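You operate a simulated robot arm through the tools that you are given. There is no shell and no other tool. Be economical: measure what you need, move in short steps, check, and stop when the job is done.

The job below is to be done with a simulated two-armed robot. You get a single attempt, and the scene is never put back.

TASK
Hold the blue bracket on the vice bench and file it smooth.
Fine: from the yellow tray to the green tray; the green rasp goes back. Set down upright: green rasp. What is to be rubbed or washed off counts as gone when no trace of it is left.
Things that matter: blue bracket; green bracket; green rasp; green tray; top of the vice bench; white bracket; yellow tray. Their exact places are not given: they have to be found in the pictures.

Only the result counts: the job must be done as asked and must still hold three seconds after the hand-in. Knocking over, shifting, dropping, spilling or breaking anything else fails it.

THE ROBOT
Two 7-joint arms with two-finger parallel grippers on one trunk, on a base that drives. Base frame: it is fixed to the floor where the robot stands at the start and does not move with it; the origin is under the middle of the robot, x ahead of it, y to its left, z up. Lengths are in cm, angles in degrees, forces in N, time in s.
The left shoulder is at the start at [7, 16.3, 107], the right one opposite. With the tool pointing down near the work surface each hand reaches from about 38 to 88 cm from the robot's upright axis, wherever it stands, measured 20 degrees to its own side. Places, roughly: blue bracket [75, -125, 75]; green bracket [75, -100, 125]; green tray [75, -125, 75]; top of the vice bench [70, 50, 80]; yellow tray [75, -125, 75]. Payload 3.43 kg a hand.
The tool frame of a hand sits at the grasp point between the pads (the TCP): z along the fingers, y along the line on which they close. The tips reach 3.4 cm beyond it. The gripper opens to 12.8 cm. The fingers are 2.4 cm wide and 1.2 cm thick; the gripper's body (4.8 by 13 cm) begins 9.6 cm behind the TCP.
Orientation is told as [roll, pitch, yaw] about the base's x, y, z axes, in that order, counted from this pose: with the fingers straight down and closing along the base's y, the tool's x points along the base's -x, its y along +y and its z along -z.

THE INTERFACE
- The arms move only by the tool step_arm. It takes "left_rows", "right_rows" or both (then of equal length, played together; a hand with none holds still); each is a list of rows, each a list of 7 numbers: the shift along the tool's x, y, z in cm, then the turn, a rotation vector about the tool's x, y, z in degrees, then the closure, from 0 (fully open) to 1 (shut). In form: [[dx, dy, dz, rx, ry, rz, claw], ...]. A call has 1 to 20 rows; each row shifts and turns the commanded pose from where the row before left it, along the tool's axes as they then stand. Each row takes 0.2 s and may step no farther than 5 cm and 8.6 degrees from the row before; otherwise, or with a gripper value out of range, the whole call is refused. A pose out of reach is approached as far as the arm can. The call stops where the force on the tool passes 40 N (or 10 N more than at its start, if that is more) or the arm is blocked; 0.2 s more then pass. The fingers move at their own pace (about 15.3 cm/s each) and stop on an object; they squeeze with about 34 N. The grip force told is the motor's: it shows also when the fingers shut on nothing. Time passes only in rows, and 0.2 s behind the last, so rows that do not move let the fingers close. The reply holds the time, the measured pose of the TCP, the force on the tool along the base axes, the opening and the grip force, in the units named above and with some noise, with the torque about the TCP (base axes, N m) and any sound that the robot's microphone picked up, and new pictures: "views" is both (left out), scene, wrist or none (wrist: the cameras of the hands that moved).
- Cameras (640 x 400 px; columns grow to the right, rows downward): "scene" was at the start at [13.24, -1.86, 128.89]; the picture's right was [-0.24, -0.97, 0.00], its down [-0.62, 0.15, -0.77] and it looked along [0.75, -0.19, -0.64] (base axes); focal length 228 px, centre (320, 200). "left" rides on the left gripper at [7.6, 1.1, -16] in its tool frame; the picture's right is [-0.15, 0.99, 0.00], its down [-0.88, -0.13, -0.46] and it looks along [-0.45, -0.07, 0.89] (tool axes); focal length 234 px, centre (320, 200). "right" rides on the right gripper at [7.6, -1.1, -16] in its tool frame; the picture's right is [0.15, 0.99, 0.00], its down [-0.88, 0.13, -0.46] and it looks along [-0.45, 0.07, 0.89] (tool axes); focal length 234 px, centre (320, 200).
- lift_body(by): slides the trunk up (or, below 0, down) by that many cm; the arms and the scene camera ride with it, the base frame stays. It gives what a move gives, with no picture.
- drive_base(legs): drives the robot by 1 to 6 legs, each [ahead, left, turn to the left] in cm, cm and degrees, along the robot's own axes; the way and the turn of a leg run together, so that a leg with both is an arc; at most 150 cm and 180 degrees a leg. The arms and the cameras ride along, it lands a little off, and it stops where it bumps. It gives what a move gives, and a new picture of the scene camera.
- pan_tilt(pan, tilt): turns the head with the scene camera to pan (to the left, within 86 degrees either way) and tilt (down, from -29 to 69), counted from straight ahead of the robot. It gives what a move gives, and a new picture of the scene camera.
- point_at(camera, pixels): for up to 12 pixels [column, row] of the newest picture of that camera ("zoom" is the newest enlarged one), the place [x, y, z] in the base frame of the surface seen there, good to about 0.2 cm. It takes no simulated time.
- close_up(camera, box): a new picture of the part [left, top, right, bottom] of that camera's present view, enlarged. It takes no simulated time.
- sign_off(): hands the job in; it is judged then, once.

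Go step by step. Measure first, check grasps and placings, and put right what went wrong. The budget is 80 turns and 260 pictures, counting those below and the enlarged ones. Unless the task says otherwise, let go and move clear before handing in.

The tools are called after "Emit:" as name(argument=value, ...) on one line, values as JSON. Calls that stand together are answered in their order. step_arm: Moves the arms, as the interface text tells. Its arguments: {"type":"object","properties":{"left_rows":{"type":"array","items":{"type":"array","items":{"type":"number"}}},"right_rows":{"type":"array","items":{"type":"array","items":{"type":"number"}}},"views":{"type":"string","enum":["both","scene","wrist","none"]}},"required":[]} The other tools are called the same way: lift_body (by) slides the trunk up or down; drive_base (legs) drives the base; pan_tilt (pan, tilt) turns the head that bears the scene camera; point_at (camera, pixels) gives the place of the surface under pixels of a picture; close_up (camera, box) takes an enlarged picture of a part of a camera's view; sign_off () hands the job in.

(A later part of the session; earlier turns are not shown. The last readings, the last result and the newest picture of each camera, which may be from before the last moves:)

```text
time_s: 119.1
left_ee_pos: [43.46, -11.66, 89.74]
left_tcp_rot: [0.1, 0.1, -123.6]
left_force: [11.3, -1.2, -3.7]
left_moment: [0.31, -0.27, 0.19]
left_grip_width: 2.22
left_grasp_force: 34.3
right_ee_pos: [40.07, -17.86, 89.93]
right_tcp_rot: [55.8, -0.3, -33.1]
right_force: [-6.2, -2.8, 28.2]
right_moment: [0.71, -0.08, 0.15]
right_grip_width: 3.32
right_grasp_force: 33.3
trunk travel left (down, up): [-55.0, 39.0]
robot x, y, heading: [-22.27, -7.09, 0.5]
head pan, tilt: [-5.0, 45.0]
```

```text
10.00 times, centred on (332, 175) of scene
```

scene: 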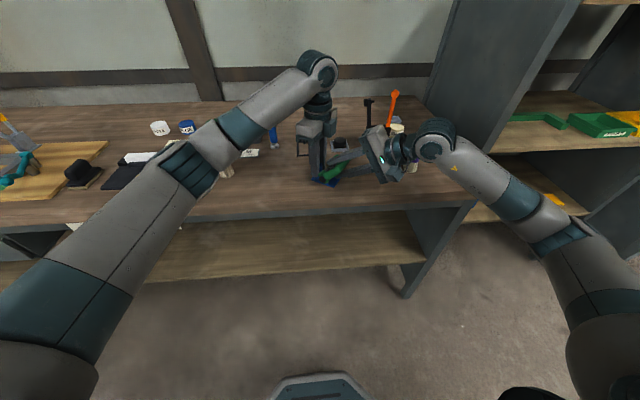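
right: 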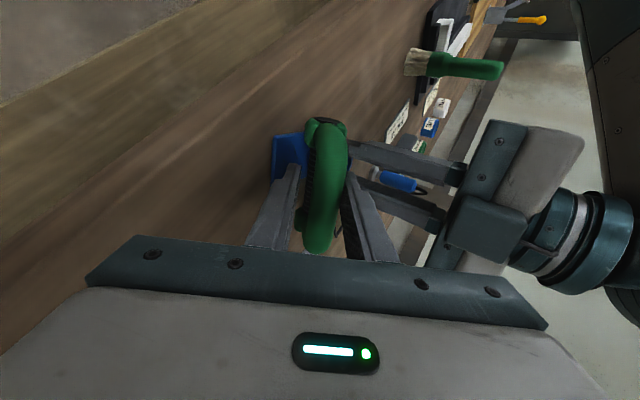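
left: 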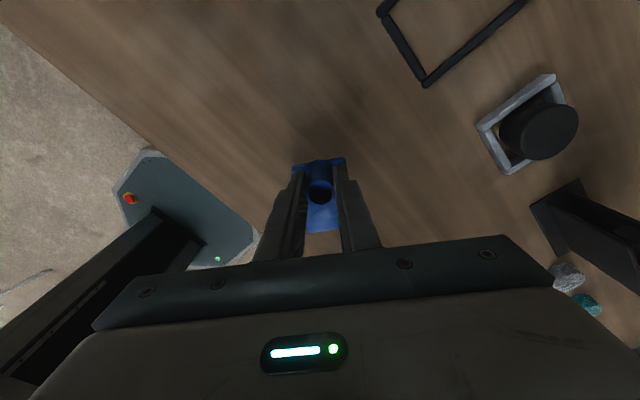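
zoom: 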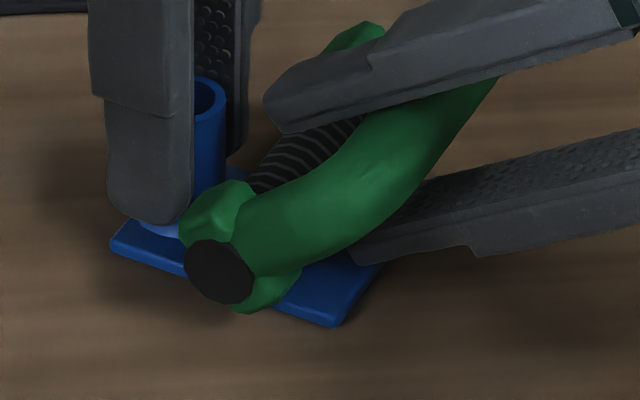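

Contact at z 90 as predicted. Stroking between 2.5 and 4.6 cm from the post.

Emit:
step_arm(right_rows=[[0, 0.344, 0.491, 0, 0, 0, 1], [0, -0.4, -0.573, 0, 0, 0, 1], [0, -0.4, -0.573, 0, 0, 0, 1], [0, -0.4, -0.573, 0, 0, 0, 1], [0, 0.4, 0.573, 0, 0, 0, 1], [0, 0.4, 0.573, 0, 0, 0, 1], [0, 0.4, 0.573, 0, 0, 0, 1], [0, -0.4, -0.573, 0, 0, 0, 1], [0, -0.4, -0.573, 0, 0, 0, 1], [0, -0.4, -0.573, 0, 0, 0, 1], [0, 0.4, 0.573, 0, 0, 0, 1], [0, 0.4, 0.573, 0, 0, 0, 1], [0, 0.4, 0.573, 0, 0, 0, 1], [0, -0.4, -0.573, 0, 0, 0, 1], [0, -0.4, -0.573, 0, 0, 0, 1], [0, -0.4, -0.573, 0, 0, 0, 1], [0, 0.4, 0.573, 0, 0, 0, 1], [0, 0.4, 0.573, 0, 0, 0, 1], [0, 0.4, 0.573, 0, 0, 0, 1]], views="none")

Emit:
step_arm(right_rows=[[0, 1.6, -1.1, 0, 0, 0, 1], [0, 0, -4, 0, 0, 0, 1], [0, 0, -4, 0, 0, 0, 1]], views="none")

Emit:
close_up(camera="scene", box=[324, 170, 344, 186])

```text
time_s: 119.5
left_ee_pos: [43.56, -11.59, 89.73]
left_tcp_rot: [0.2, 0.2, -123.5]
left_force: [-0.6, 0.4, 7.0]
left_moment: [-0.24, 0.5, 0.03]
left_grip_width: 2.2
left_grasp_force: 34.3
right_ee_pos: [40.17, -17.68, 90.08]
right_tcp_rot: [55.8, -0.3, -33.1]
right_force: [-1.6, -1.8, 6.4]
right_moment: [0.09, -0.03, 0.04]
right_grip_width: 3.34
right_grasp_force: 33.8
trunk travel left (down, up): [-55.0, 39.0]
robot x, y, heading: [-22.38, -7.59, 0.6]
head pan, tilt: [-5.0, 45.0]
stopped in row 1 (right hand): the force on the tool passed its limit (the readings are from after the stop); the commanded pose is now the measured one
```

```text
time_s: 120.3
left_ee_pos: [43.5, -11.52, 89.85]
left_tcp_rot: [0.2, 0.2, -123.5]
left_force: [-1.7, -1.5, 16.8]
left_moment: [-0.46, 0.51, 0.24]
left_grip_width: 2.23
left_grasp_force: 34.1
right_ee_pos: [36.55, -23.13, 96.35]
right_tcp_rot: [55.5, -0.2, -33.1]
right_force: [0.0, 0.0, -2.1]
right_moment: [-0.02, 0.07, 0.03]
right_grip_width: 3.34
right_grasp_force: 34.1
trunk travel left (down, up): [-55.0, 39.0]
robot x, y, heading: [-22.71, -7.35, 0.4]
head pan, tilt: [-5.0, 45.0]
```

```text
16.00 times, centred on (334, 178) of scene
```

zoom: 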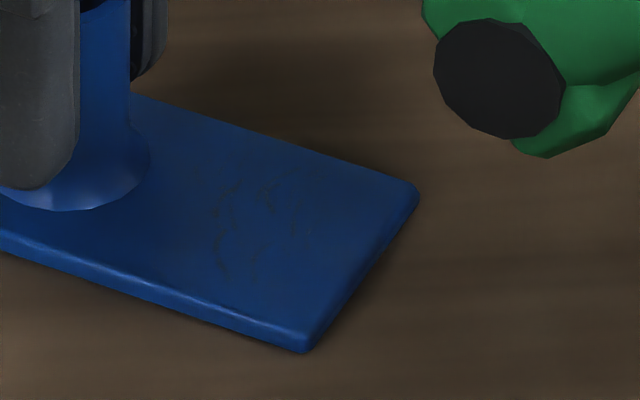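

Marks are already much fainter. Repeating with lighter pressure, starting outward.

Emit:
step_arm(right_rows=[[0, 0, 4, 0, 0, 0, 1], [0, 0, 4, 0, 0, 0, 1], [0, -1.65, 1.14, 0, 0, 0, 1], [0, -0.4, -0.573, 0, 0, 0, 1], [0, -0.4, -0.573, 0, 0, 0, 1], [0, 0.4, 0.573, 0, 0, 0, 1], [0, 0.4, 0.573, 0, 0, 0, 1], [0, -0.4, -0.573, 0, 0, 0, 1], [0, -0.4, -0.573, 0, 0, 0, 1], [0, 0.4, 0.573, 0, 0, 0, 1], [0, 0.4, 0.573, 0, 0, 0, 1], [0, -0.4, -0.573, 0, 0, 0, 1], [0, -0.4, -0.573, 0, 0, 0, 1], [0, 0.4, 0.573, 0, 0, 0, 1], [0, 0.4, 0.573, 0, 0, 0, 1], [0, 0.2, 0.286, 0, 0, 0, 1], [0, -0.2, -0.286, 0, 0, 0, 1]], views="none")

Emit:
step_arm(right_rows=[[0, 1.6, -1.1, 0, 0, 0, 1], [0, 0, -4, 0, 0, 0, 1], [0, 0, -4, 0, 0, 0, 1]], views="none")

Emit:
close_up(camera="scene", box=[324, 170, 344, 186])

```text
time_s: 123.7
left_ee_pos: [43.52, -11.37, 89.65]
left_tcp_rot: [0.1, 0.3, -123.4]
left_force: [-1.5, 2.3, 9.1]
left_moment: [-0.37, 0.52, -0.04]
left_grip_width: 2.2
left_grasp_force: 33.8
right_ee_pos: [40.21, -17.53, 89.98]
right_tcp_rot: [55.8, -0.4, -33.2]
right_force: [-2.7, -1.8, 6.9]
right_moment: [0.1, 0.04, 0.09]
right_grip_width: 3.36
right_grasp_force: 33.7
trunk travel left (down, up): [-55.0, 39.0]
robot x, y, heading: [-22.85, -7.62, 0.1]
head pan, tilt: [-5.0, 45.0]
stopped in row 16 (right hand): the force on the tool passed its limit (the readings are from after the stop); the commanded pose is now the measured one
```

```text
time_s: 124.5
left_ee_pos: [43.6, -11.5, 89.66]
left_tcp_rot: [0.2, 0.4, -123.4]
left_force: [-2.2, -0.2, 20.4]
left_moment: [-0.43, 0.51, 0.24]
left_grip_width: 2.18
left_grasp_force: 34.2
right_ee_pos: [36.56, -23.15, 96.18]
right_tcp_rot: [55.6, -0.3, -33.2]
right_force: [0.0, 0.6, -2.3]
right_moment: [-0.01, 0.07, -0.01]
right_grip_width: 3.35
right_grasp_force: 34.4
trunk travel left (down, up): [-55.0, 39.0]
robot x, y, heading: [-22.55, -7.56, 0.3]
head pan, tilt: [-5.0, 45.0]
```

```text
16.00 times, centred on (334, 178) of scene
```

zoom: 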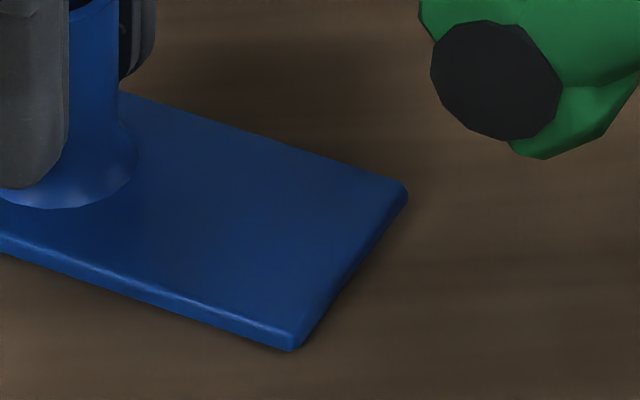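

The marks look gone. Verifying with the wrist cameras.

Emit:
close_up(camera="left", box=[290, 170, 360, 240])

Emit:
close_up(camera="right", box=[240, 90, 340, 170])

Emit:
close_up(camera="scene", box=[328, 176, 340, 185])

```text
5.71 times, centred on (325, 205) of left
```

zoom: 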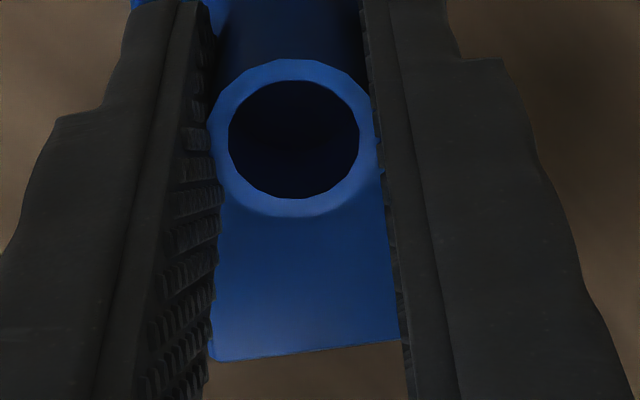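

```text
5.00 times, centred on (290, 130) of right
```

zoom: 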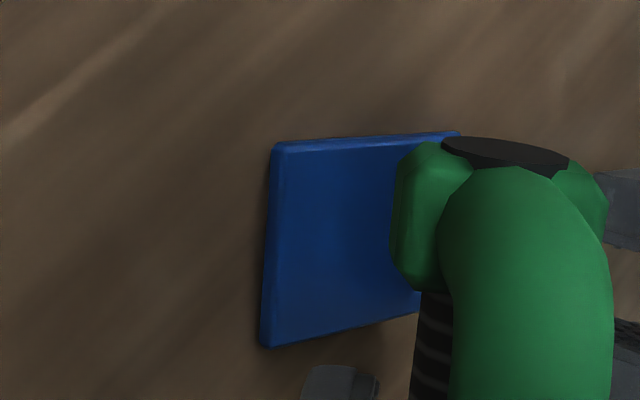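

```text
16.00 times, centred on (334, 180) of scene
```

zoom: 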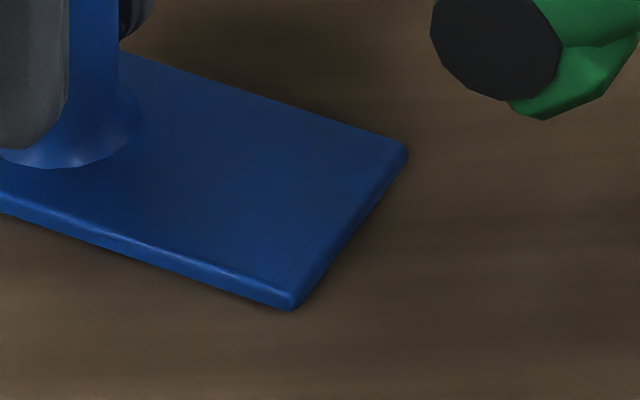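

Practically clean; one more series for certainty against faint residue.

Emit:
step_arm(right_rows=[[0, 0, 4, 0, 0, 0, 1], [0, 0, 4, 0, 0, 0, 1], [0, -1.65, 1.14, 0, 0, 0, 1], [0.4, -0.4, -0.573, 0, 0, 0, 1], [0, -0.4, -0.573, 0, 0, 0, 1], [0, 0.4, 0.573, 0, 0, 0, 1], [0, 0.4, 0.573, 0, 0, 0, 1], [-0.4, -0.4, -0.573, 0, 0, 0, 1], [0, -0.4, -0.573, 0, 0, 0, 1], [0, 0.4, 0.573, 0, 0, 0, 1], [0, 0.4, 0.573, 0, 0, 0, 1], [0, -0.4, -0.573, 0, 0, 0, 1], [0, -0.4, -0.573, 0, 0, 0, 1], [0, 0.4, 0.573, 0, 0, 0, 1], [0, 0.4, 0.573, 0, 0, 0, 1]], views="none")

Emit:
step_arm(right_rows=[[0, 1.6, -1.1, 0, 0, 0, 1], [0, 0, -4, 0, 0, 0, 1], [0, 0, -4, 0, 0, 0, 1], [0, 0, -4, 0, 0, 0, 1]], views="none")

Emit:
close_up(camera="scene", box=[326, 174, 342, 185])

Emit:
close_up(camera="left", box=[240, 120, 420, 260])

```text
time_s: 127.7
left_ee_pos: [43.46, -11.38, 89.73]
left_tcp_rot: [0.1, 0.4, -123.2]
left_force: [7.7, 9.9, 3.2]
left_moment: [-0.17, 0.22, 0.1]
left_grip_width: 2.2
left_grasp_force: 34.3
right_ee_pos: [40.06, -17.78, 90.05]
right_tcp_rot: [55.6, -0.4, -33.4]
right_force: [-14.1, -15.5, 29.0]
right_moment: [0.19, 0.3, 0.17]
right_grip_width: 3.38
right_grasp_force: 33.9
trunk travel left (down, up): [-55.0, 39.0]
robot x, y, heading: [-22.66, -7.43, 0.2]
head pan, tilt: [-5.0, 45.0]
```

```text
time_s: 128.7
left_ee_pos: [43.55, -11.59, 89.73]
left_tcp_rot: [0.1, 0.3, -123.2]
left_force: [-4.6, -3.2, 17.6]
left_moment: [-0.21, 0.32, 0.18]
left_grip_width: 2.22
left_grasp_force: 34.1
right_ee_pos: [34.73, -25.96, 98.44]
right_tcp_rot: [55.6, -0.3, -33.2]
right_force: [-0.6, -0.8, -1.3]
right_moment: [-0.02, 0.01, -0.01]
right_grip_width: 3.33
right_grasp_force: 33.9
trunk travel left (down, up): [-55.0, 39.0]
robot x, y, heading: [-22.87, -6.79, 0.2]
head pan, tilt: [-5.0, 45.0]
```

```text
16.00 times, centred on (334, 180) of scene
```

zoom: 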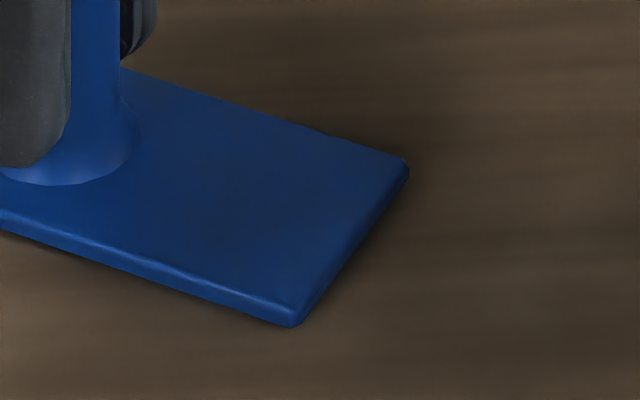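

```text
2.86 times, centred on (330, 190) of left
```

zoom: 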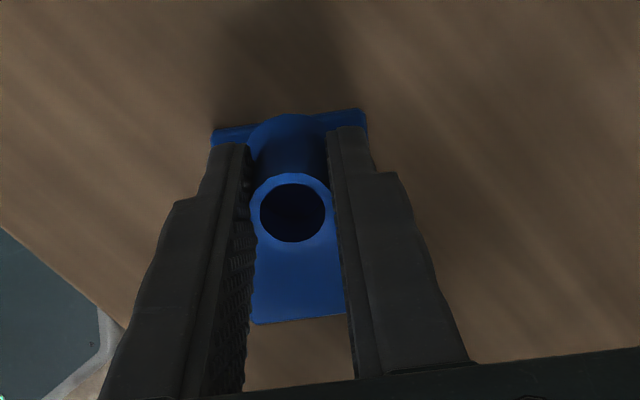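

Clean. Releasing the bracket with the left hand and withdrawing it, while the right hand goes upright again.

Emit:
step_arm(left_rows=[[0, 0, 0, 0, 0, 0, 0.5], [0, 0, 0, 0, 0, 0, 0.5], [0, 0, -3, 0, 0, 0, 0.5], [0, 0, -4, 0, 0, 0, 0.5], [0, 0, -4, 0, 0, 0, 0.5], [0, 0, -4, 0, 0, 0, 0.5], [1.18, -4.26, -1, 0, 0, 0, 0.5], [1.18, -4.26, -1, 0, 0, 0, 0.5], [1.18, -4.26, -1, 0, 0, 0, 0.5], [1.18, -4.26, -1, 0, 0, 0, 0.5], [1.18, -4.26, -1, 0, 0, 0, 0.5], [1.18, -4.26, -1, 0, 0, 0, 0.5], [1.18, -4.26, -1, 0, 0, 0, 0.5], [1.18, -4.26, -1, 0, 0, 0, 0.5]], right_rows=[[0, 0, 0, 0, 0, 0, 1], [0, 0, 0, 0, 0, 0, 1], [0, 0, 0, 7.9, 0, 0, 1], [0, 0, 0, 7.9, 0, 0, 1], [0, 0, 0, 7.9, 0, 0, 1], [0, 0, 0, 7.9, 0, 0, 1], [0, 0, 0, 7.9, 0, 0, 1], [0, 0, -2, 7.9, 0, 0, 1], [0, 0, -2, 8.0, 0, 0, 1], [0, 0, -2, 0, 0, -8.3, 1], [0, 0, -2, 0, 0, -8.3, 1], [0, 0, 0, 0, 0, -8.3, 1], [0, 0, 0, 0, 0, -8.3, 1], [0, 0, 0, 0, 0, 0, 1]], views="both")

```text
time_s: 131.7
left_ee_pos: [20.29, 15.24, 112.64]
left_tcp_rot: [0.1, 0.4, -123.4]
left_force: [-0.2, 0.4, -0.1]
left_moment: [-0.01, -0.02, -0.01]
left_grip_width: 6.4
left_grasp_force: 0.1
right_ee_pos: [34.24, -26.41, 106.46]
right_tcp_rot: [-0.1, -0.3, 0.1]
right_force: [-0.4, 0.0, -0.1]
right_moment: [0.04, -0.01, 0.02]
right_grip_width: 3.31
right_grasp_force: 34.2
trunk travel left (down, up): [-55.0, 39.0]
robot x, y, heading: [-22.65, -7.2, 0.5]
head pan, tilt: [-5.0, 45.0]
```

scene: 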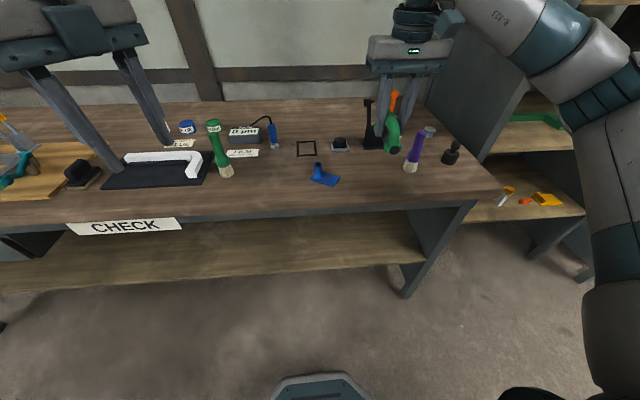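
right: 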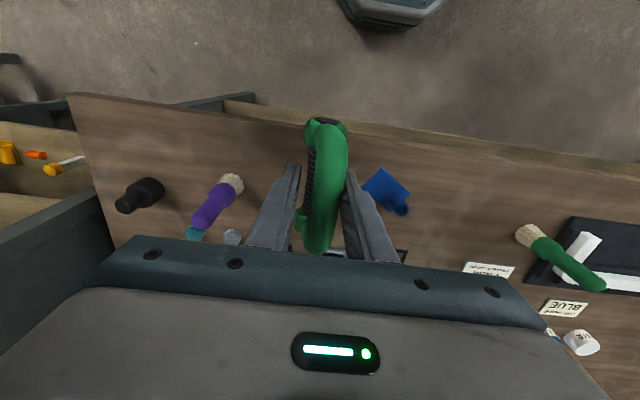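
left: 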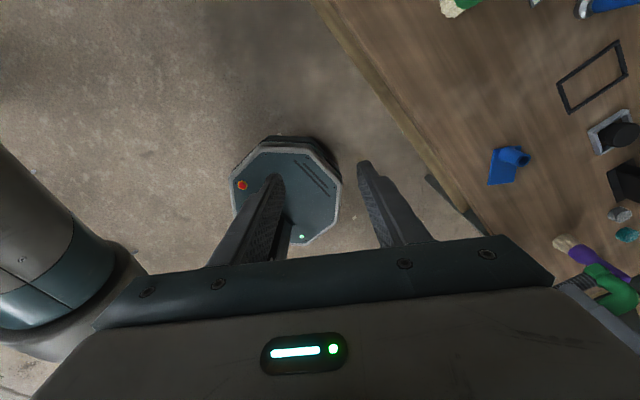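

Bracket stands well; the rasp may have rolled a little in the grip (rod visible at (308,170)). Moving above its original place and measuring.

Emit:
step_arm(right_rows=[[-1.44, 4.15, 0, 0, 0, 0, 1], [-1.44, 4.15, 0, 0, 0, 0, 1], [-1.44, 4.15, 0, 0, 0, 0, 1], [-1.44, 4.15, 0, 0, 0, 0, 1], [-1.44, 4.15, 0, 0, 0, 0, 1], [-1.44, 4.15, 0, 0, 0, 0, 1], [-1.44, 4.15, 0, 0, 0, 0, 1], [0, 0, 3, 0, 0, 0, 1], [0, 0, 3, 0, 0, 0, 1]], views="both")

Emit:
close_up(camera="scene", box=[230, 80, 310, 190])

Emit:
close_up(camera="right", box=[240, 90, 400, 260])

```text
time_s: 133.7
left_ee_pos: [20.55, 15.17, 112.58]
left_tcp_rot: [0.0, 0.3, -123.3]
left_force: [0.8, 0.0, 0.1]
left_moment: [0.02, 0.02, 0.02]
left_grip_width: 6.39
left_grasp_force: 0.0
right_ee_pos: [44.62, 2.7, 100.48]
right_tcp_rot: [0.1, -0.3, 0.0]
right_force: [0.0, 0.0, -2.3]
right_moment: [-0.02, 0.0, 0.03]
right_grip_width: 3.34
right_grasp_force: 33.9
trunk travel left (down, up): [-55.0, 39.0]
robot x, y, heading: [-22.6, -7.08, 0.4]
head pan, tilt: [-5.0, 45.0]
```

scene: 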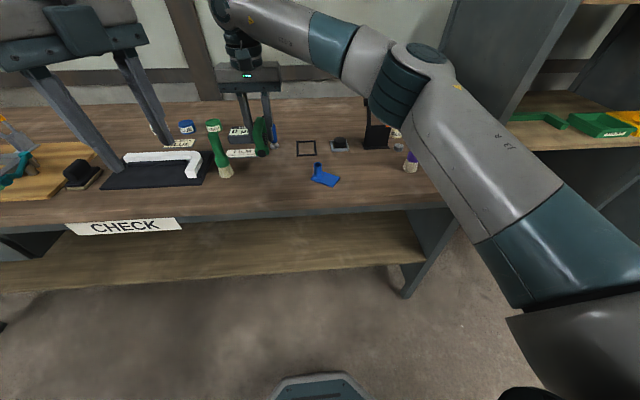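
right: 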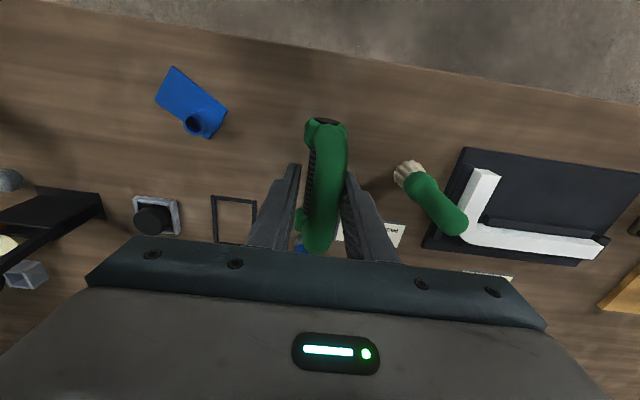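

```text
3.64 times, centred on (270, 135) of scene
```

zoom: 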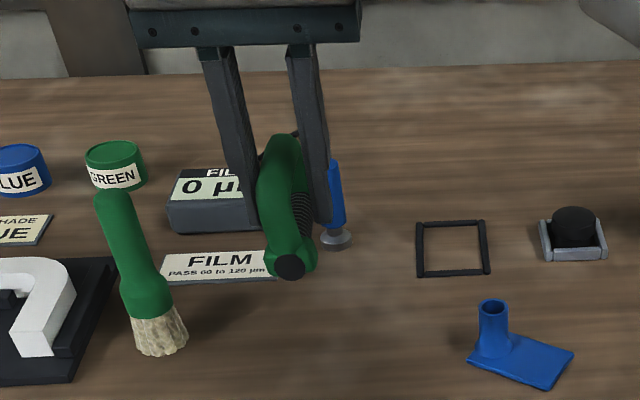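

```text
2.35 times, centred on (320, 175) of right
```

zoom: 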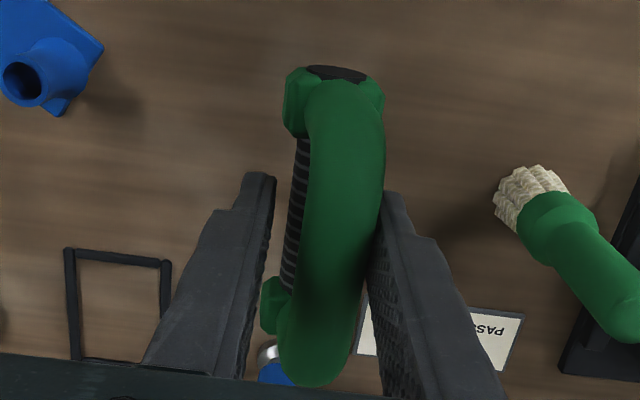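

The rasp has rolled about its length in the grip. Measuring the roll.

Emit:
close_up(camera="scene", box=[248, 110, 288, 165])

Emit:
point_at(camera="zoom", pixels=[[330, 335], [310, 325], [350, 345], [265, 200], [290, 200], [320, 200], [270, 290], [390, 330], [300, 130]])

Emit:
point_at(camera="right", pixels=[[322, 121], [317, 121], [330, 122], [335, 150], [330, 180], [325, 210], [340, 180], [322, 180]])

```text
7.27 times, centred on (268, 138) of scene
```

zoom: 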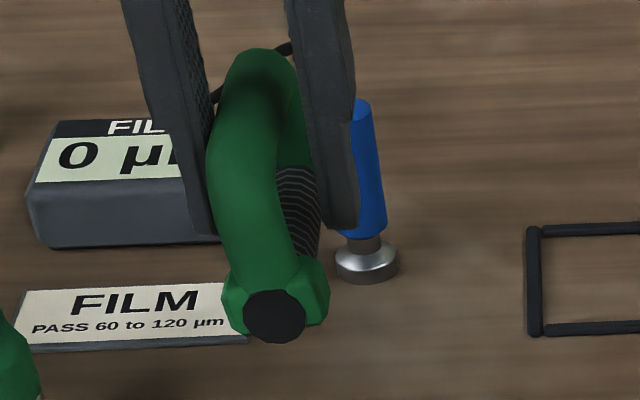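

```text
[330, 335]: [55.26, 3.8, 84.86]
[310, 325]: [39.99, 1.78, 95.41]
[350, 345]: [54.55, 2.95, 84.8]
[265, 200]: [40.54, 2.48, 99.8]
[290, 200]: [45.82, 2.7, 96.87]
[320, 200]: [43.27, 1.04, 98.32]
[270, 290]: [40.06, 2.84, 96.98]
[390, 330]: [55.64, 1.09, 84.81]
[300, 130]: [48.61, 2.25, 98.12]
```

```text
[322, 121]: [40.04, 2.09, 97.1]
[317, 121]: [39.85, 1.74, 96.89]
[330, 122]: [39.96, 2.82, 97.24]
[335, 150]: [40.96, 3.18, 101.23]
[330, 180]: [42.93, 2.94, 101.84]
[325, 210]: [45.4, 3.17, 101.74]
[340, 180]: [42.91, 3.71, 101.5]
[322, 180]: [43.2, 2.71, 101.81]
```

Roll is about 4–5°, and the rasp sits 0.4 cm too far in x. Correcting and descending to just above the bench.

Emit:
step_arm(right_rows=[[0.4, -0.3, 0, -4.5, 0, 0, 1], [0, 0, 4, 0, 0, 0, 1], [0, 0, 4, 0, 0, 0, 1], [0, 0, 1.2, 0, 0, 0, 1], [0, 0, 0, 0, 0, 0, 1]], views="none")

Emit:
close_up(camera="scene", box=[240, 135, 304, 195])

Emit:
close_up(camera="right", box=[220, 60, 420, 260])

```text
time_s: 134.9
left_ee_pos: [20.54, 15.1, 112.69]
left_tcp_rot: [0.1, 0.4, -123.4]
left_force: [0.5, -0.2, -0.2]
left_moment: [0.03, -0.01, 0.0]
left_grip_width: 6.4
left_grasp_force: 0.1
right_ee_pos: [44.22, 3.05, 91.19]
right_tcp_rot: [4.4, -0.3, -0.1]
right_force: [-0.9, 0.1, -1.0]
right_moment: [0.0, 0.01, -0.04]
right_grip_width: 3.33
right_grasp_force: 34.1
trunk travel left (down, up): [-55.0, 39.0]
robot x, y, heading: [-22.59, -7.22, 0.7]
head pan, tilt: [-5.0, 45.0]
```

```text
6.67 times, centred on (272, 165) of scene
```

zoom: 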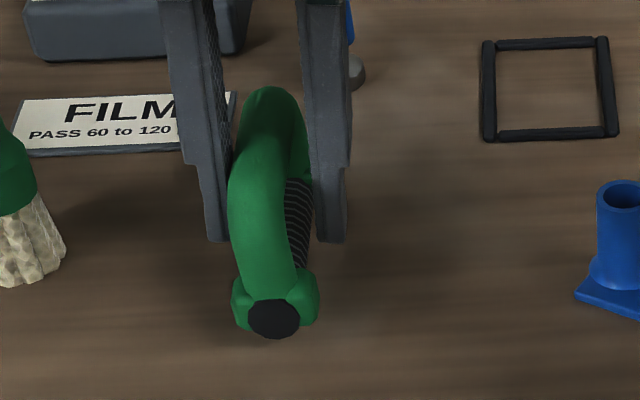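

```text
2.00 times, centred on (320, 160) of right
```

zoom: 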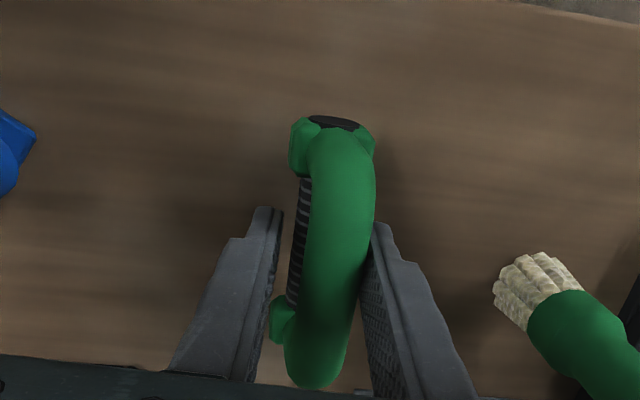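

Emit:
point_at(camera="right", pixels=[[327, 121], [318, 121], [338, 124], [308, 128], [345, 135], [335, 150], [325, 150], [343, 150], [315, 165]])

Emit:
point_at(camera="scene", pixels=[[265, 182], [262, 182], [268, 183], [265, 160], [261, 160], [265, 151]])

```text
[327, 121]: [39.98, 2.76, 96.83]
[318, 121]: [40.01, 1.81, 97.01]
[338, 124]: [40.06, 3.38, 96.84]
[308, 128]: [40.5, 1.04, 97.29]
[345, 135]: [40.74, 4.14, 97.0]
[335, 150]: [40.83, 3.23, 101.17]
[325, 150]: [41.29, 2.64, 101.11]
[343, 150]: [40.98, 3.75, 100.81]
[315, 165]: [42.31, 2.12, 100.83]
```

```text
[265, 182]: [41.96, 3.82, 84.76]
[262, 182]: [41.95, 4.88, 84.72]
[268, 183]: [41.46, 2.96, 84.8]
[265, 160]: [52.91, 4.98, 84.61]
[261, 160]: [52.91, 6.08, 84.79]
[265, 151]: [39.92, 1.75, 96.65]
```

The remaining roll is ≈3° and y is ≈0.95 too far left. Correct these, then settle.

Emit:
step_arm(right_rows=[[0, 0, 0, -3, 0, 0, 1], [0, -1.0, -0.1, 0, 0, 0, 1], [0, 0, 0, 0, 0, 0, 1]], views="wrist")

Emit:
close_up(camera="scene", box=[240, 135, 304, 195])

Emit:
point_at(camera="zoom", pixels=[[285, 325], [270, 325], [300, 325], [285, 345], [250, 200], [270, 200], [320, 300]])

```text
time_s: 135.7
left_ee_pos: [20.51, 15.14, 112.56]
left_tcp_rot: [0.0, 0.2, -123.3]
left_force: [0.1, -0.3, 0.7]
left_moment: [-0.01, 0.0, 0.0]
left_grip_width: 6.42
left_grasp_force: 0.1
right_ee_pos: [44.11, 2.04, 91.18]
right_tcp_rot: [7.5, -0.2, -0.1]
right_force: [0.2, -0.1, -1.3]
right_moment: [-0.03, 0.01, -0.02]
right_grip_width: 3.33
right_grasp_force: 34.5
trunk travel left (down, up): [-55.0, 39.0]
robot x, y, heading: [-22.33, -7.6, 0.7]
head pan, tilt: [-5.0, 45.0]
```

right: 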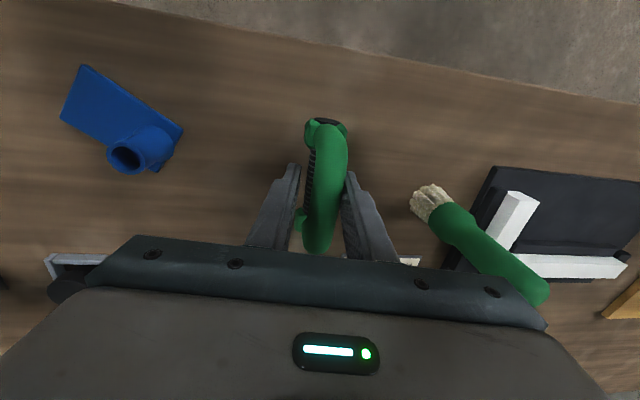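

```text
6.67 times, centred on (272, 165) of scene
```

zoom: 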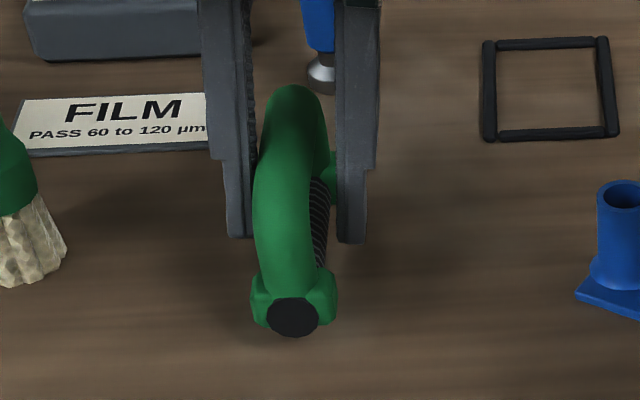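

```text
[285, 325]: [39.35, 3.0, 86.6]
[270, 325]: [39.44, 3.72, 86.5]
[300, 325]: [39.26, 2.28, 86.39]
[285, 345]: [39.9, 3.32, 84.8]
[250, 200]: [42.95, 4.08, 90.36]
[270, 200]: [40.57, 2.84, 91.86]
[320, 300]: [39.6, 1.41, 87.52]
```

Upright and on the original spot (cap at y≈2.65). Lowering finely to contact.

Emit:
step_arm(right_rows=[[-0.1, 0, 0.3, 0, 0, 0, 1], [0, 0, 0, 0, 0, 0, 1]], views="none")

Emit:
step_arm(right_rows=[[0, 0, 0.2, 0, 0, 0, 1], [0, 0, 0, 0, 0, 0, 1]], views="none")

Emit:
step_arm(right_rows=[[0, 0, 0.15, 0, 0, 0, 1], [0, 0, 0, 0, 0, 0, 1]], views="none")

```text
time_s: 136.3
left_ee_pos: [20.49, 15.03, 112.55]
left_tcp_rot: [0.1, 0.2, -123.3]
left_force: [0.2, 0.7, 0.2]
left_moment: [-0.04, 0.0, -0.01]
left_grip_width: 6.38
left_grasp_force: 0.0
right_ee_pos: [44.32, 1.84, 90.91]
right_tcp_rot: [7.5, -0.2, 0.0]
right_force: [0.5, -0.1, -1.7]
right_moment: [0.02, -0.03, 0.03]
right_grip_width: 3.28
right_grasp_force: 33.9
trunk travel left (down, up): [-55.0, 39.0]
robot x, y, heading: [-22.91, -7.66, 0.5]
head pan, tilt: [-5.0, 45.0]
```

```text
time_s: 136.9
left_ee_pos: [20.46, 15.11, 112.61]
left_tcp_rot: [-0.1, 0.3, -123.4]
left_force: [-0.4, 0.0, 0.7]
left_moment: [-0.04, 0.02, 0.01]
left_grip_width: 6.41
left_grasp_force: 0.0
right_ee_pos: [44.3, 2.03, 90.6]
right_tcp_rot: [7.5, -0.2, -0.1]
right_force: [0.0, 0.0, -2.6]
right_moment: [0.0, -0.01, -0.02]
right_grip_width: 3.33
right_grasp_force: 33.7
trunk travel left (down, up): [-55.0, 39.0]
robot x, y, heading: [-22.67, -7.75, 0.3]
head pan, tilt: [-5.0, 45.0]
```

```text
time_s: 137.5
left_ee_pos: [20.62, 15.07, 112.6]
left_tcp_rot: [0.0, 0.2, -123.4]
left_force: [0.2, -0.1, 0.0]
left_moment: [0.0, 0.01, 0.01]
left_grip_width: 6.4
left_grasp_force: 0.0
right_ee_pos: [44.29, 2.08, 90.53]
right_tcp_rot: [7.5, -0.3, 0.0]
right_force: [0.2, -0.2, -2.7]
right_moment: [0.0, 0.0, -0.01]
right_grip_width: 3.3
right_grasp_force: 34.3
trunk travel left (down, up): [-55.0, 39.0]
robot x, y, heading: [-23.08, -7.15, 0.3]
head pan, tilt: [-5.0, 45.0]
```

Emit:
step_arm(right_rows=[[0, 0, 0.15, 0, 0, 0, 1], [0, 0, 0, 0, 0, 0, 1]], views="none")

Emit:
step_arm(right_rows=[[0, 0, 0.15, 0, 0, 0, 1], [0, 0, 0, 0, 0, 0, 1]], views="none")

Emit:
close_up(camera="scene", box=[240, 135, 304, 195])

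```text
time_s: 138.1
left_ee_pos: [20.52, 15.18, 112.55]
left_tcp_rot: [0.0, 0.4, -123.3]
left_force: [0.0, -0.8, 0.7]
left_moment: [-0.01, 0.0, -0.03]
left_grip_width: 6.4
left_grasp_force: 0.0
right_ee_pos: [44.19, 2.01, 90.25]
right_tcp_rot: [7.5, -0.3, 0.0]
right_force: [0.1, 0.1, -1.6]
right_moment: [0.04, 0.01, 0.0]
right_grip_width: 3.3
right_grasp_force: 34.0
trunk travel left (down, up): [-55.0, 39.0]
robot x, y, heading: [-22.73, -7.26, 0.3]
head pan, tilt: [-5.0, 45.0]
```

```text
time_s: 138.7
left_ee_pos: [20.37, 14.9, 112.59]
left_tcp_rot: [0.0, 0.2, -123.2]
left_force: [0.2, -0.4, -0.1]
left_moment: [0.02, -0.03, 0.02]
left_grip_width: 6.4
left_grasp_force: 0.1
right_ee_pos: [44.29, 2.02, 90.32]
right_tcp_rot: [7.5, -0.4, 0.0]
right_force: [0.7, -0.6, 4.5]
right_moment: [-0.05, -0.35, 0.02]
right_grip_width: 3.32
right_grasp_force: 34.3
trunk travel left (down, up): [-55.0, 39.0]
robot x, y, heading: [-22.93, -7.94, 0.4]
head pan, tilt: [-5.0, 45.0]
```

```text
6.67 times, centred on (272, 165) of scene
```

zoom: 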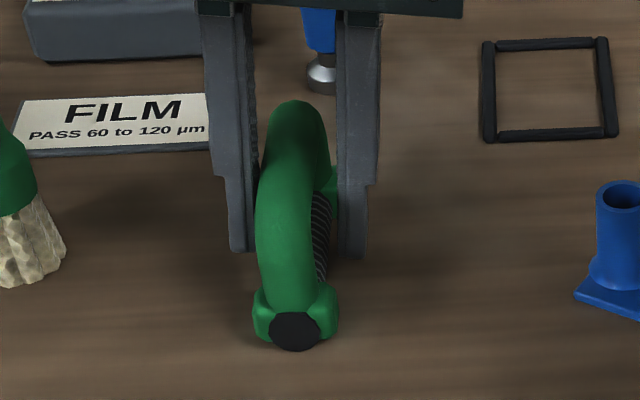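

Touching (4.5 N). Opening and withdrawing upward.

Emit:
step_arm(right_rows=[[0, 0, 0.08, 0, 0, 0, 1], [0, 0, 0, 0, 0, 0, 0.75], [0, 0, 0, 0, 0, 0, 0.6], [0, 0, 0, 0, 0, 0, 0.6], [0, 0, -2, 0, 0, 0, 0.6], [0, 0, -4, 0, 0, 0, 0.6], [0, 0, -4, 0, 0, 0, 0.6], [0, 0, -4, 0, 0, 0, 0.6], [0, 0, -4, 0, 0, 0, 0.6]], views="both")

Emit:
close_up(camera="scene", box=[240, 135, 304, 195])

Emit:
close_up(camera="right", box=[256, 85, 416, 185])

Emit:
point_at(camera="zoom", pixels=[[340, 100], [330, 150], [310, 250], [300, 300]])

```text
time_s: 140.7
left_ee_pos: [20.27, 15.06, 112.69]
left_tcp_rot: [0.1, 0.4, -123.3]
left_force: [0.3, 0.1, 0.5]
left_moment: [-0.01, -0.02, -0.02]
left_grip_width: 6.39
left_grasp_force: 0.1
right_ee_pos: [44.08, -0.23, 108.26]
right_tcp_rot: [7.5, -0.3, 0.0]
right_force: [0.6, 0.0, 0.3]
right_moment: [0.0, -0.02, 0.0]
right_grip_width: 5.15
right_grasp_force: 0.1
trunk travel left (down, up): [-55.0, 39.0]
robot x, y, heading: [-22.65, -7.76, 0.4]
head pan, tilt: [-5.0, 45.0]
```

scene: 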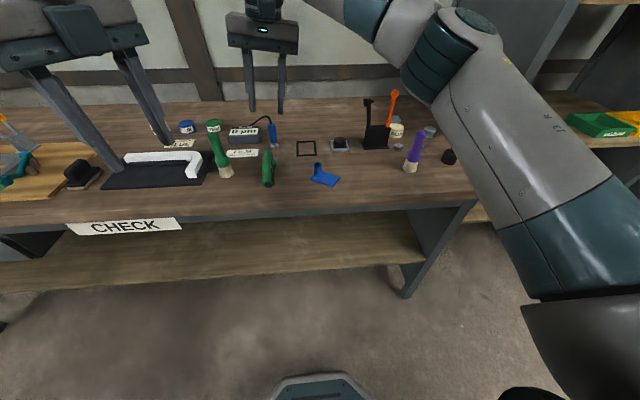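
right: 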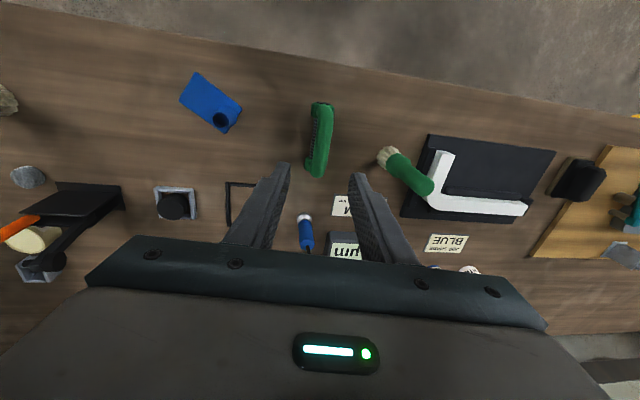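

```text
6.67 times, centred on (272, 165) of scene
```

zoom: 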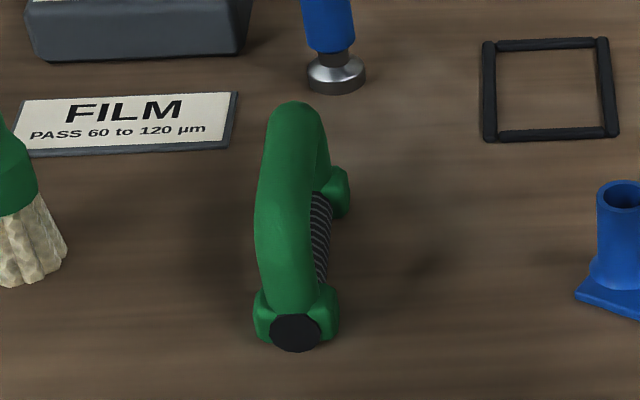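

```text
4.00 times, centred on (336, 135) of right
```

zoom: 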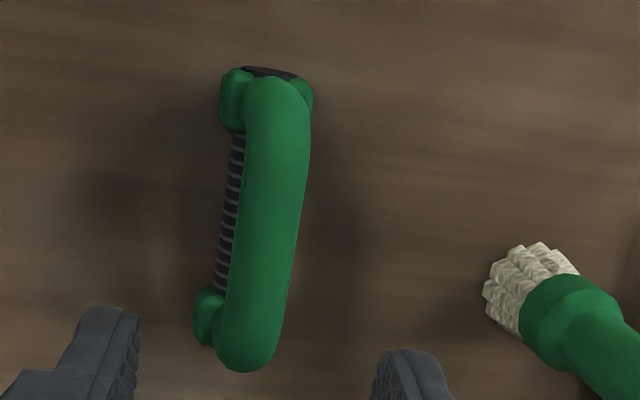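

```text
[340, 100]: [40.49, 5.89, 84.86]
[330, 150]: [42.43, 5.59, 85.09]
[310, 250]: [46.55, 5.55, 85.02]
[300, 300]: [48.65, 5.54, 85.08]
```

The rasp stands upright on its spot. Measuring the bracket's post for re-grasping with the right hand.

Emit:
close_up(camera="right", box=[170, 60, 250, 140])

Emit:
point_at(camera="right", pixels=[[215, 120], [220, 114], [226, 121], [220, 128], [196, 75], [181, 98], [237, 131], [241, 107], [208, 100]])

Emit:
close_up(camera="scene", box=[300, 145, 364, 185])

Emit:
point_at(camera="zoom", pixels=[[190, 270], [190, 230], [180, 165], [220, 195], [145, 195], [183, 210]])

```text
5.00 times, centred on (210, 100) of right
```

zoom: 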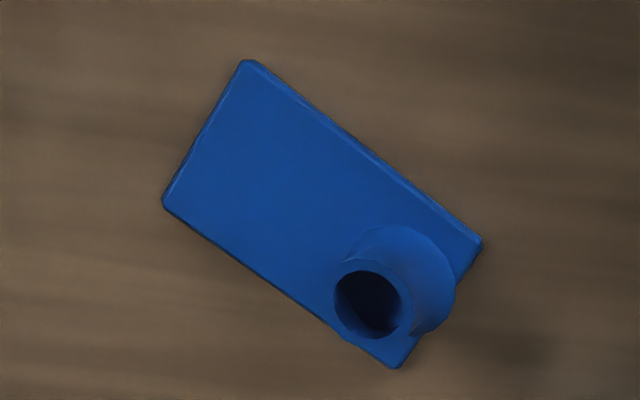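

```text
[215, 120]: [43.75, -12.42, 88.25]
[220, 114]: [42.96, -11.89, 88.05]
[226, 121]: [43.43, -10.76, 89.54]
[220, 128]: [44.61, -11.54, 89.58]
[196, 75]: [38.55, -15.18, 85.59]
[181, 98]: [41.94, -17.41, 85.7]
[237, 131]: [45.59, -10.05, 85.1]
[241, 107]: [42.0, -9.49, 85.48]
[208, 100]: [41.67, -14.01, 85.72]
```

```text
10.00 times, centred on (332, 165) of scene
```

zoom: 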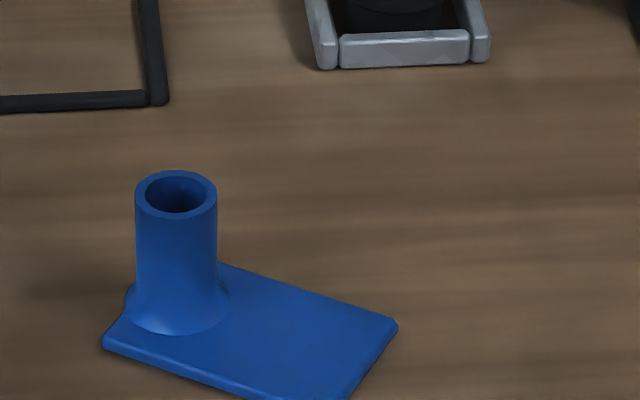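

```text
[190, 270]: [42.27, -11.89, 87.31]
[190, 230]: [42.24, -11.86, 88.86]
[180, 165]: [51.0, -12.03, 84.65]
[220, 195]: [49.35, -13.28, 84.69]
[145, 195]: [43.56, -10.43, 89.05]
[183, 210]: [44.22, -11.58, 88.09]
```

Bracket is clean; post centre ≈[43.5,-11.75]. Right hand goes to the tilted, 58°-yaw pre-grasp used before.

Emit:
step_arm(right_rows=[[0, 0, 0, 7.5, 0, 0, 0.55], [1.6, -4.45, -0.45, 0, 0, 0, 0.55], [1.6, -4.45, -0.45, 0, 0, 0, 0.55], [1.6, -4.45, -0.45, 0, 0, 0, 0.55], [1.6, -4.45, -0.45, 0, 0, 0, 0.55], [1.6, -4.45, -0.45, 0, 0, 0, 0.55], [0, 0, 0, 0, -7.5, 0, 0.55], [0, 0, 0, 0, -7.5, 0, 0.55], [0, 0, 0, 0, -7.5, 0, 0.55], [0, 0, 0, 0, -7.5, 0, 0.55], [0, 0, 0, 0, -7.5, 0, 0.55], [0, 0, 0, 0, -7.5, 0, 0.55], [1, 0, 1, -5.83, 0, -5.83, 0.55], [1, 0, 1, -5.83, 0, -5.83, 0.55], [1, 0, 1, -5.83, 0, -5.83, 0.55], [1, 0, 1, -5.83, 0, -5.83, 0.55], [1, 0, 1, -5.83, 0, -5.83, 0.55], [1, 0, 1, -5.83, 0, -5.83, 0.55], [1, 0, 1, -5.83, 0, -5.83, 0.55]], views="both")

```text
time_s: 144.7
left_ee_pos: [20.7, 15.02, 112.62]
left_tcp_rot: [0.0, 0.2, -123.3]
left_force: [-0.6, 0.2, -0.1]
left_moment: [0.02, 0.0, -0.01]
left_grip_width: 6.42
left_grasp_force: 0.0
right_ee_pos: [36.22, -22.59, 100.27]
right_tcp_rot: [-0.2, -45.2, 57.9]
right_force: [0.1, 0.6, -0.6]
right_moment: [-0.02, 0.04, 0.0]
right_grip_width: 5.77
right_grasp_force: 0.0
trunk travel left (down, up): [-55.0, 39.0]
robot x, y, heading: [-22.84, -7.34, 0.4]
head pan, tilt: [-5.0, 45.0]
```

scene: 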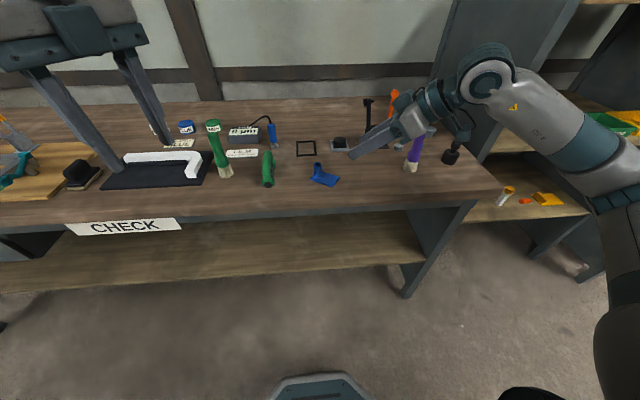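
right: 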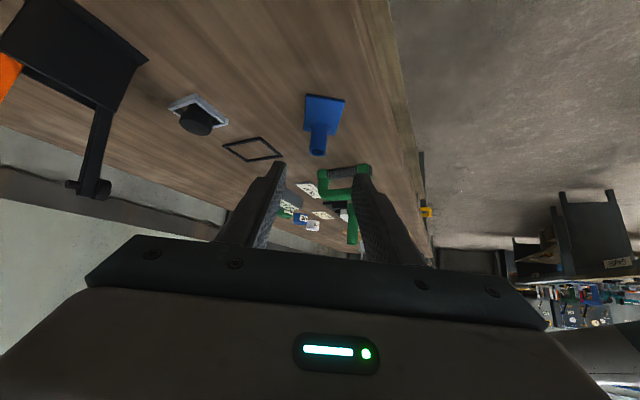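

Emit:
step_arm(right_rows=[[-0.43, -0.2, 4, 0, 0, 0, 0.55], [-0.43, -0.19, 4, 0, 0, 0, 0.55], [0, 0, 4, 0, 0, 0, 0.55], [0, 0, 4.1, 0, 0, 0, 0.55], [0, 0, 0, 0, 0, 0, 0.55]], views="wrist")

Emit:
close_up(camera="scene", box=[300, 145, 364, 185])

Emit:
close_up(camera="right", box=[220, 80, 420, 205])

```text
time_s: 145.9
left_ee_pos: [20.51, 15.13, 112.64]
left_tcp_rot: [0.0, 0.3, -123.3]
left_force: [-0.2, -0.6, 0.7]
left_moment: [0.01, -0.02, 0.0]
left_grip_width: 6.43
left_grasp_force: 0.1
right_ee_pos: [43.23, -12.64, 89.57]
right_tcp_rot: [-0.3, -45.2, 57.9]
right_force: [-0.3, 0.3, 0.2]
right_moment: [0.04, -0.02, -0.01]
right_grip_width: 5.78
right_grasp_force: 0.1
trunk travel left (down, up): [-55.0, 39.0]
robot x, y, heading: [-22.34, -7.47, 0.3]
head pan, tilt: [-5.0, 45.0]
```

right: 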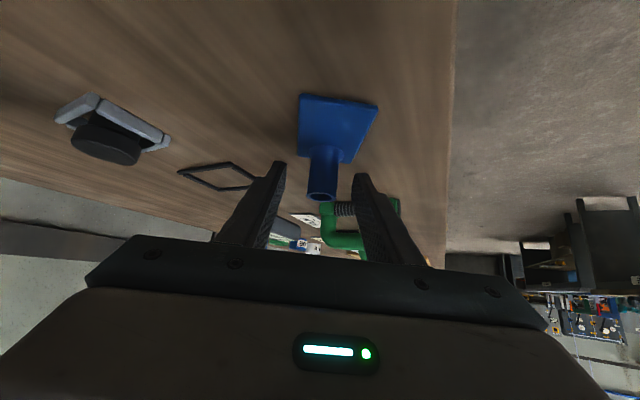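

```text
10.00 times, centred on (332, 165) of scene
```

zoom: 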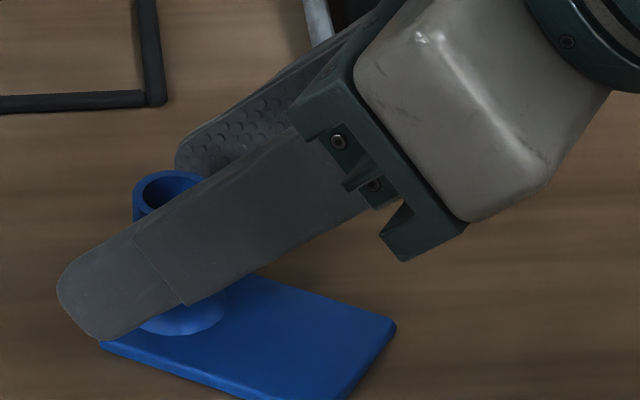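

```text
3.20 times, centred on (320, 142) of right
```

zoom: 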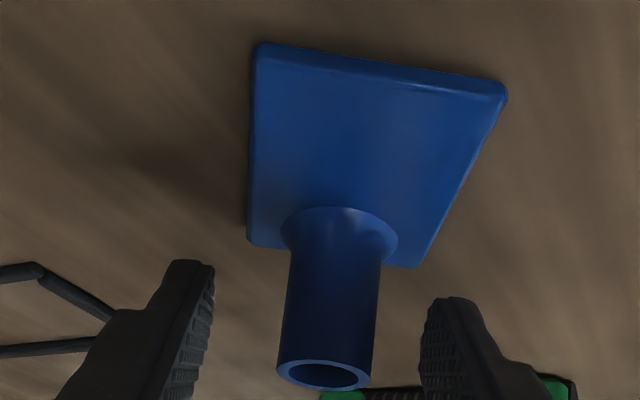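

The post is centred between the fingers. Closing, lifting, and turning the hand back to yaw 0.

Emit:
step_arm(right_rows=[[0, 0, 0, 0, 0, 0, 0.8], [0, 0, 0, 0, 0, 0, 1], [0, 0, 0, 0, 0, 0, 1], [0, 0, 0, 0, 0, 0, 1]], views="none")

Emit:
step_arm(right_rows=[[-0.7, 0, -0.7, 0, 0, 0, 1], [-2, 0, -2, 0, 0, 0, 1], [-2.5, 0, -2.5, 0, 0, 0, 1], [-2.5, 0, -2.5, 0, 0, 0, 1], [-2.5, 0, -2.5, 0, 0, 0, 1], [0, 0, 0, 5.83, 0, 5.83, 1], [0, 0, 0, 5.83, 0, 5.83, 1], [0, 0, 0, 5.83, 0, 5.83, 1], [0, 0, 0, 5.83, 0, 5.83, 1], [0, 0, 0, 5.83, 0, 5.83, 1], [0, 0, 0, 5.83, 0, 5.83, 1], [0, 0, 0, 5.83, 0, 5.83, 1]], views="both")

```text
time_s: 146.9
left_ee_pos: [20.62, 15.09, 112.69]
left_tcp_rot: [0.0, 0.3, -123.3]
left_force: [-0.6, -0.7, 0.0]
left_moment: [-0.02, 0.02, -0.03]
left_grip_width: 6.42
left_grasp_force: 0.1
right_ee_pos: [43.0, -12.61, 89.48]
right_tcp_rot: [-0.2, -45.1, 57.9]
right_force: [-0.4, 0.5, -0.2]
right_moment: [0.02, 0.0, 0.04]
right_grip_width: 2.19
right_grasp_force: 34.4
trunk travel left (down, up): [-55.0, 39.0]
robot x, y, heading: [-22.86, -7.17, 0.6]
head pan, tilt: [-5.0, 45.0]
```

```text
time_s: 149.5
left_ee_pos: [20.61, 15.14, 112.62]
left_tcp_rot: [0.1, 0.3, -123.3]
left_force: [0.5, -0.4, -0.3]
left_moment: [-0.03, -0.02, 0.04]
left_grip_width: 6.41
left_grasp_force: 0.1
right_ee_pos: [42.93, -12.61, 104.05]
right_tcp_rot: [-0.2, -45.2, -0.1]
right_force: [-0.3, -0.7, -1.8]
right_moment: [0.01, 0.0, -0.02]
right_grip_width: 2.21
right_grasp_force: 33.8
trunk travel left (down, up): [-55.0, 39.0]
robot x, y, heading: [-22.65, -7.44, 0.7]
head pan, tilt: [-5.0, 45.0]
5 turns are left
```

scene: 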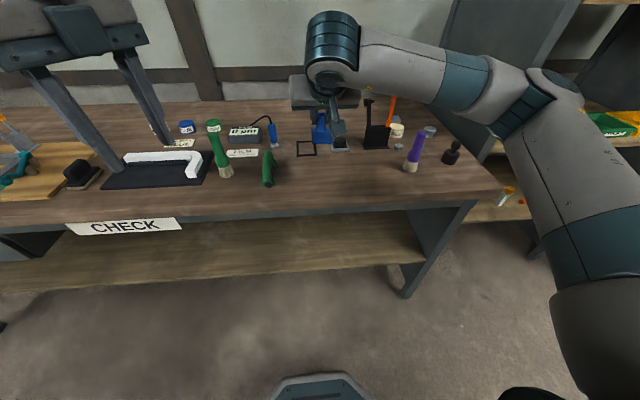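
right: 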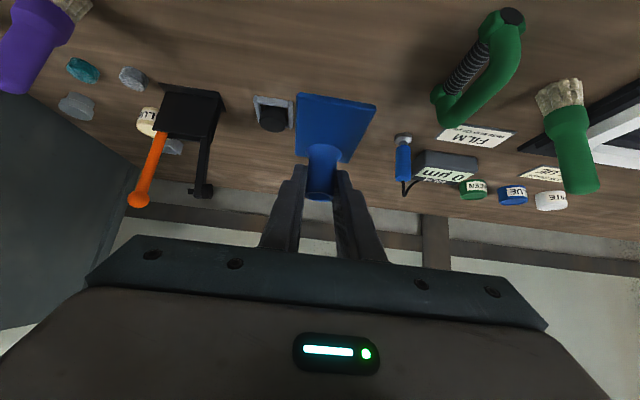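

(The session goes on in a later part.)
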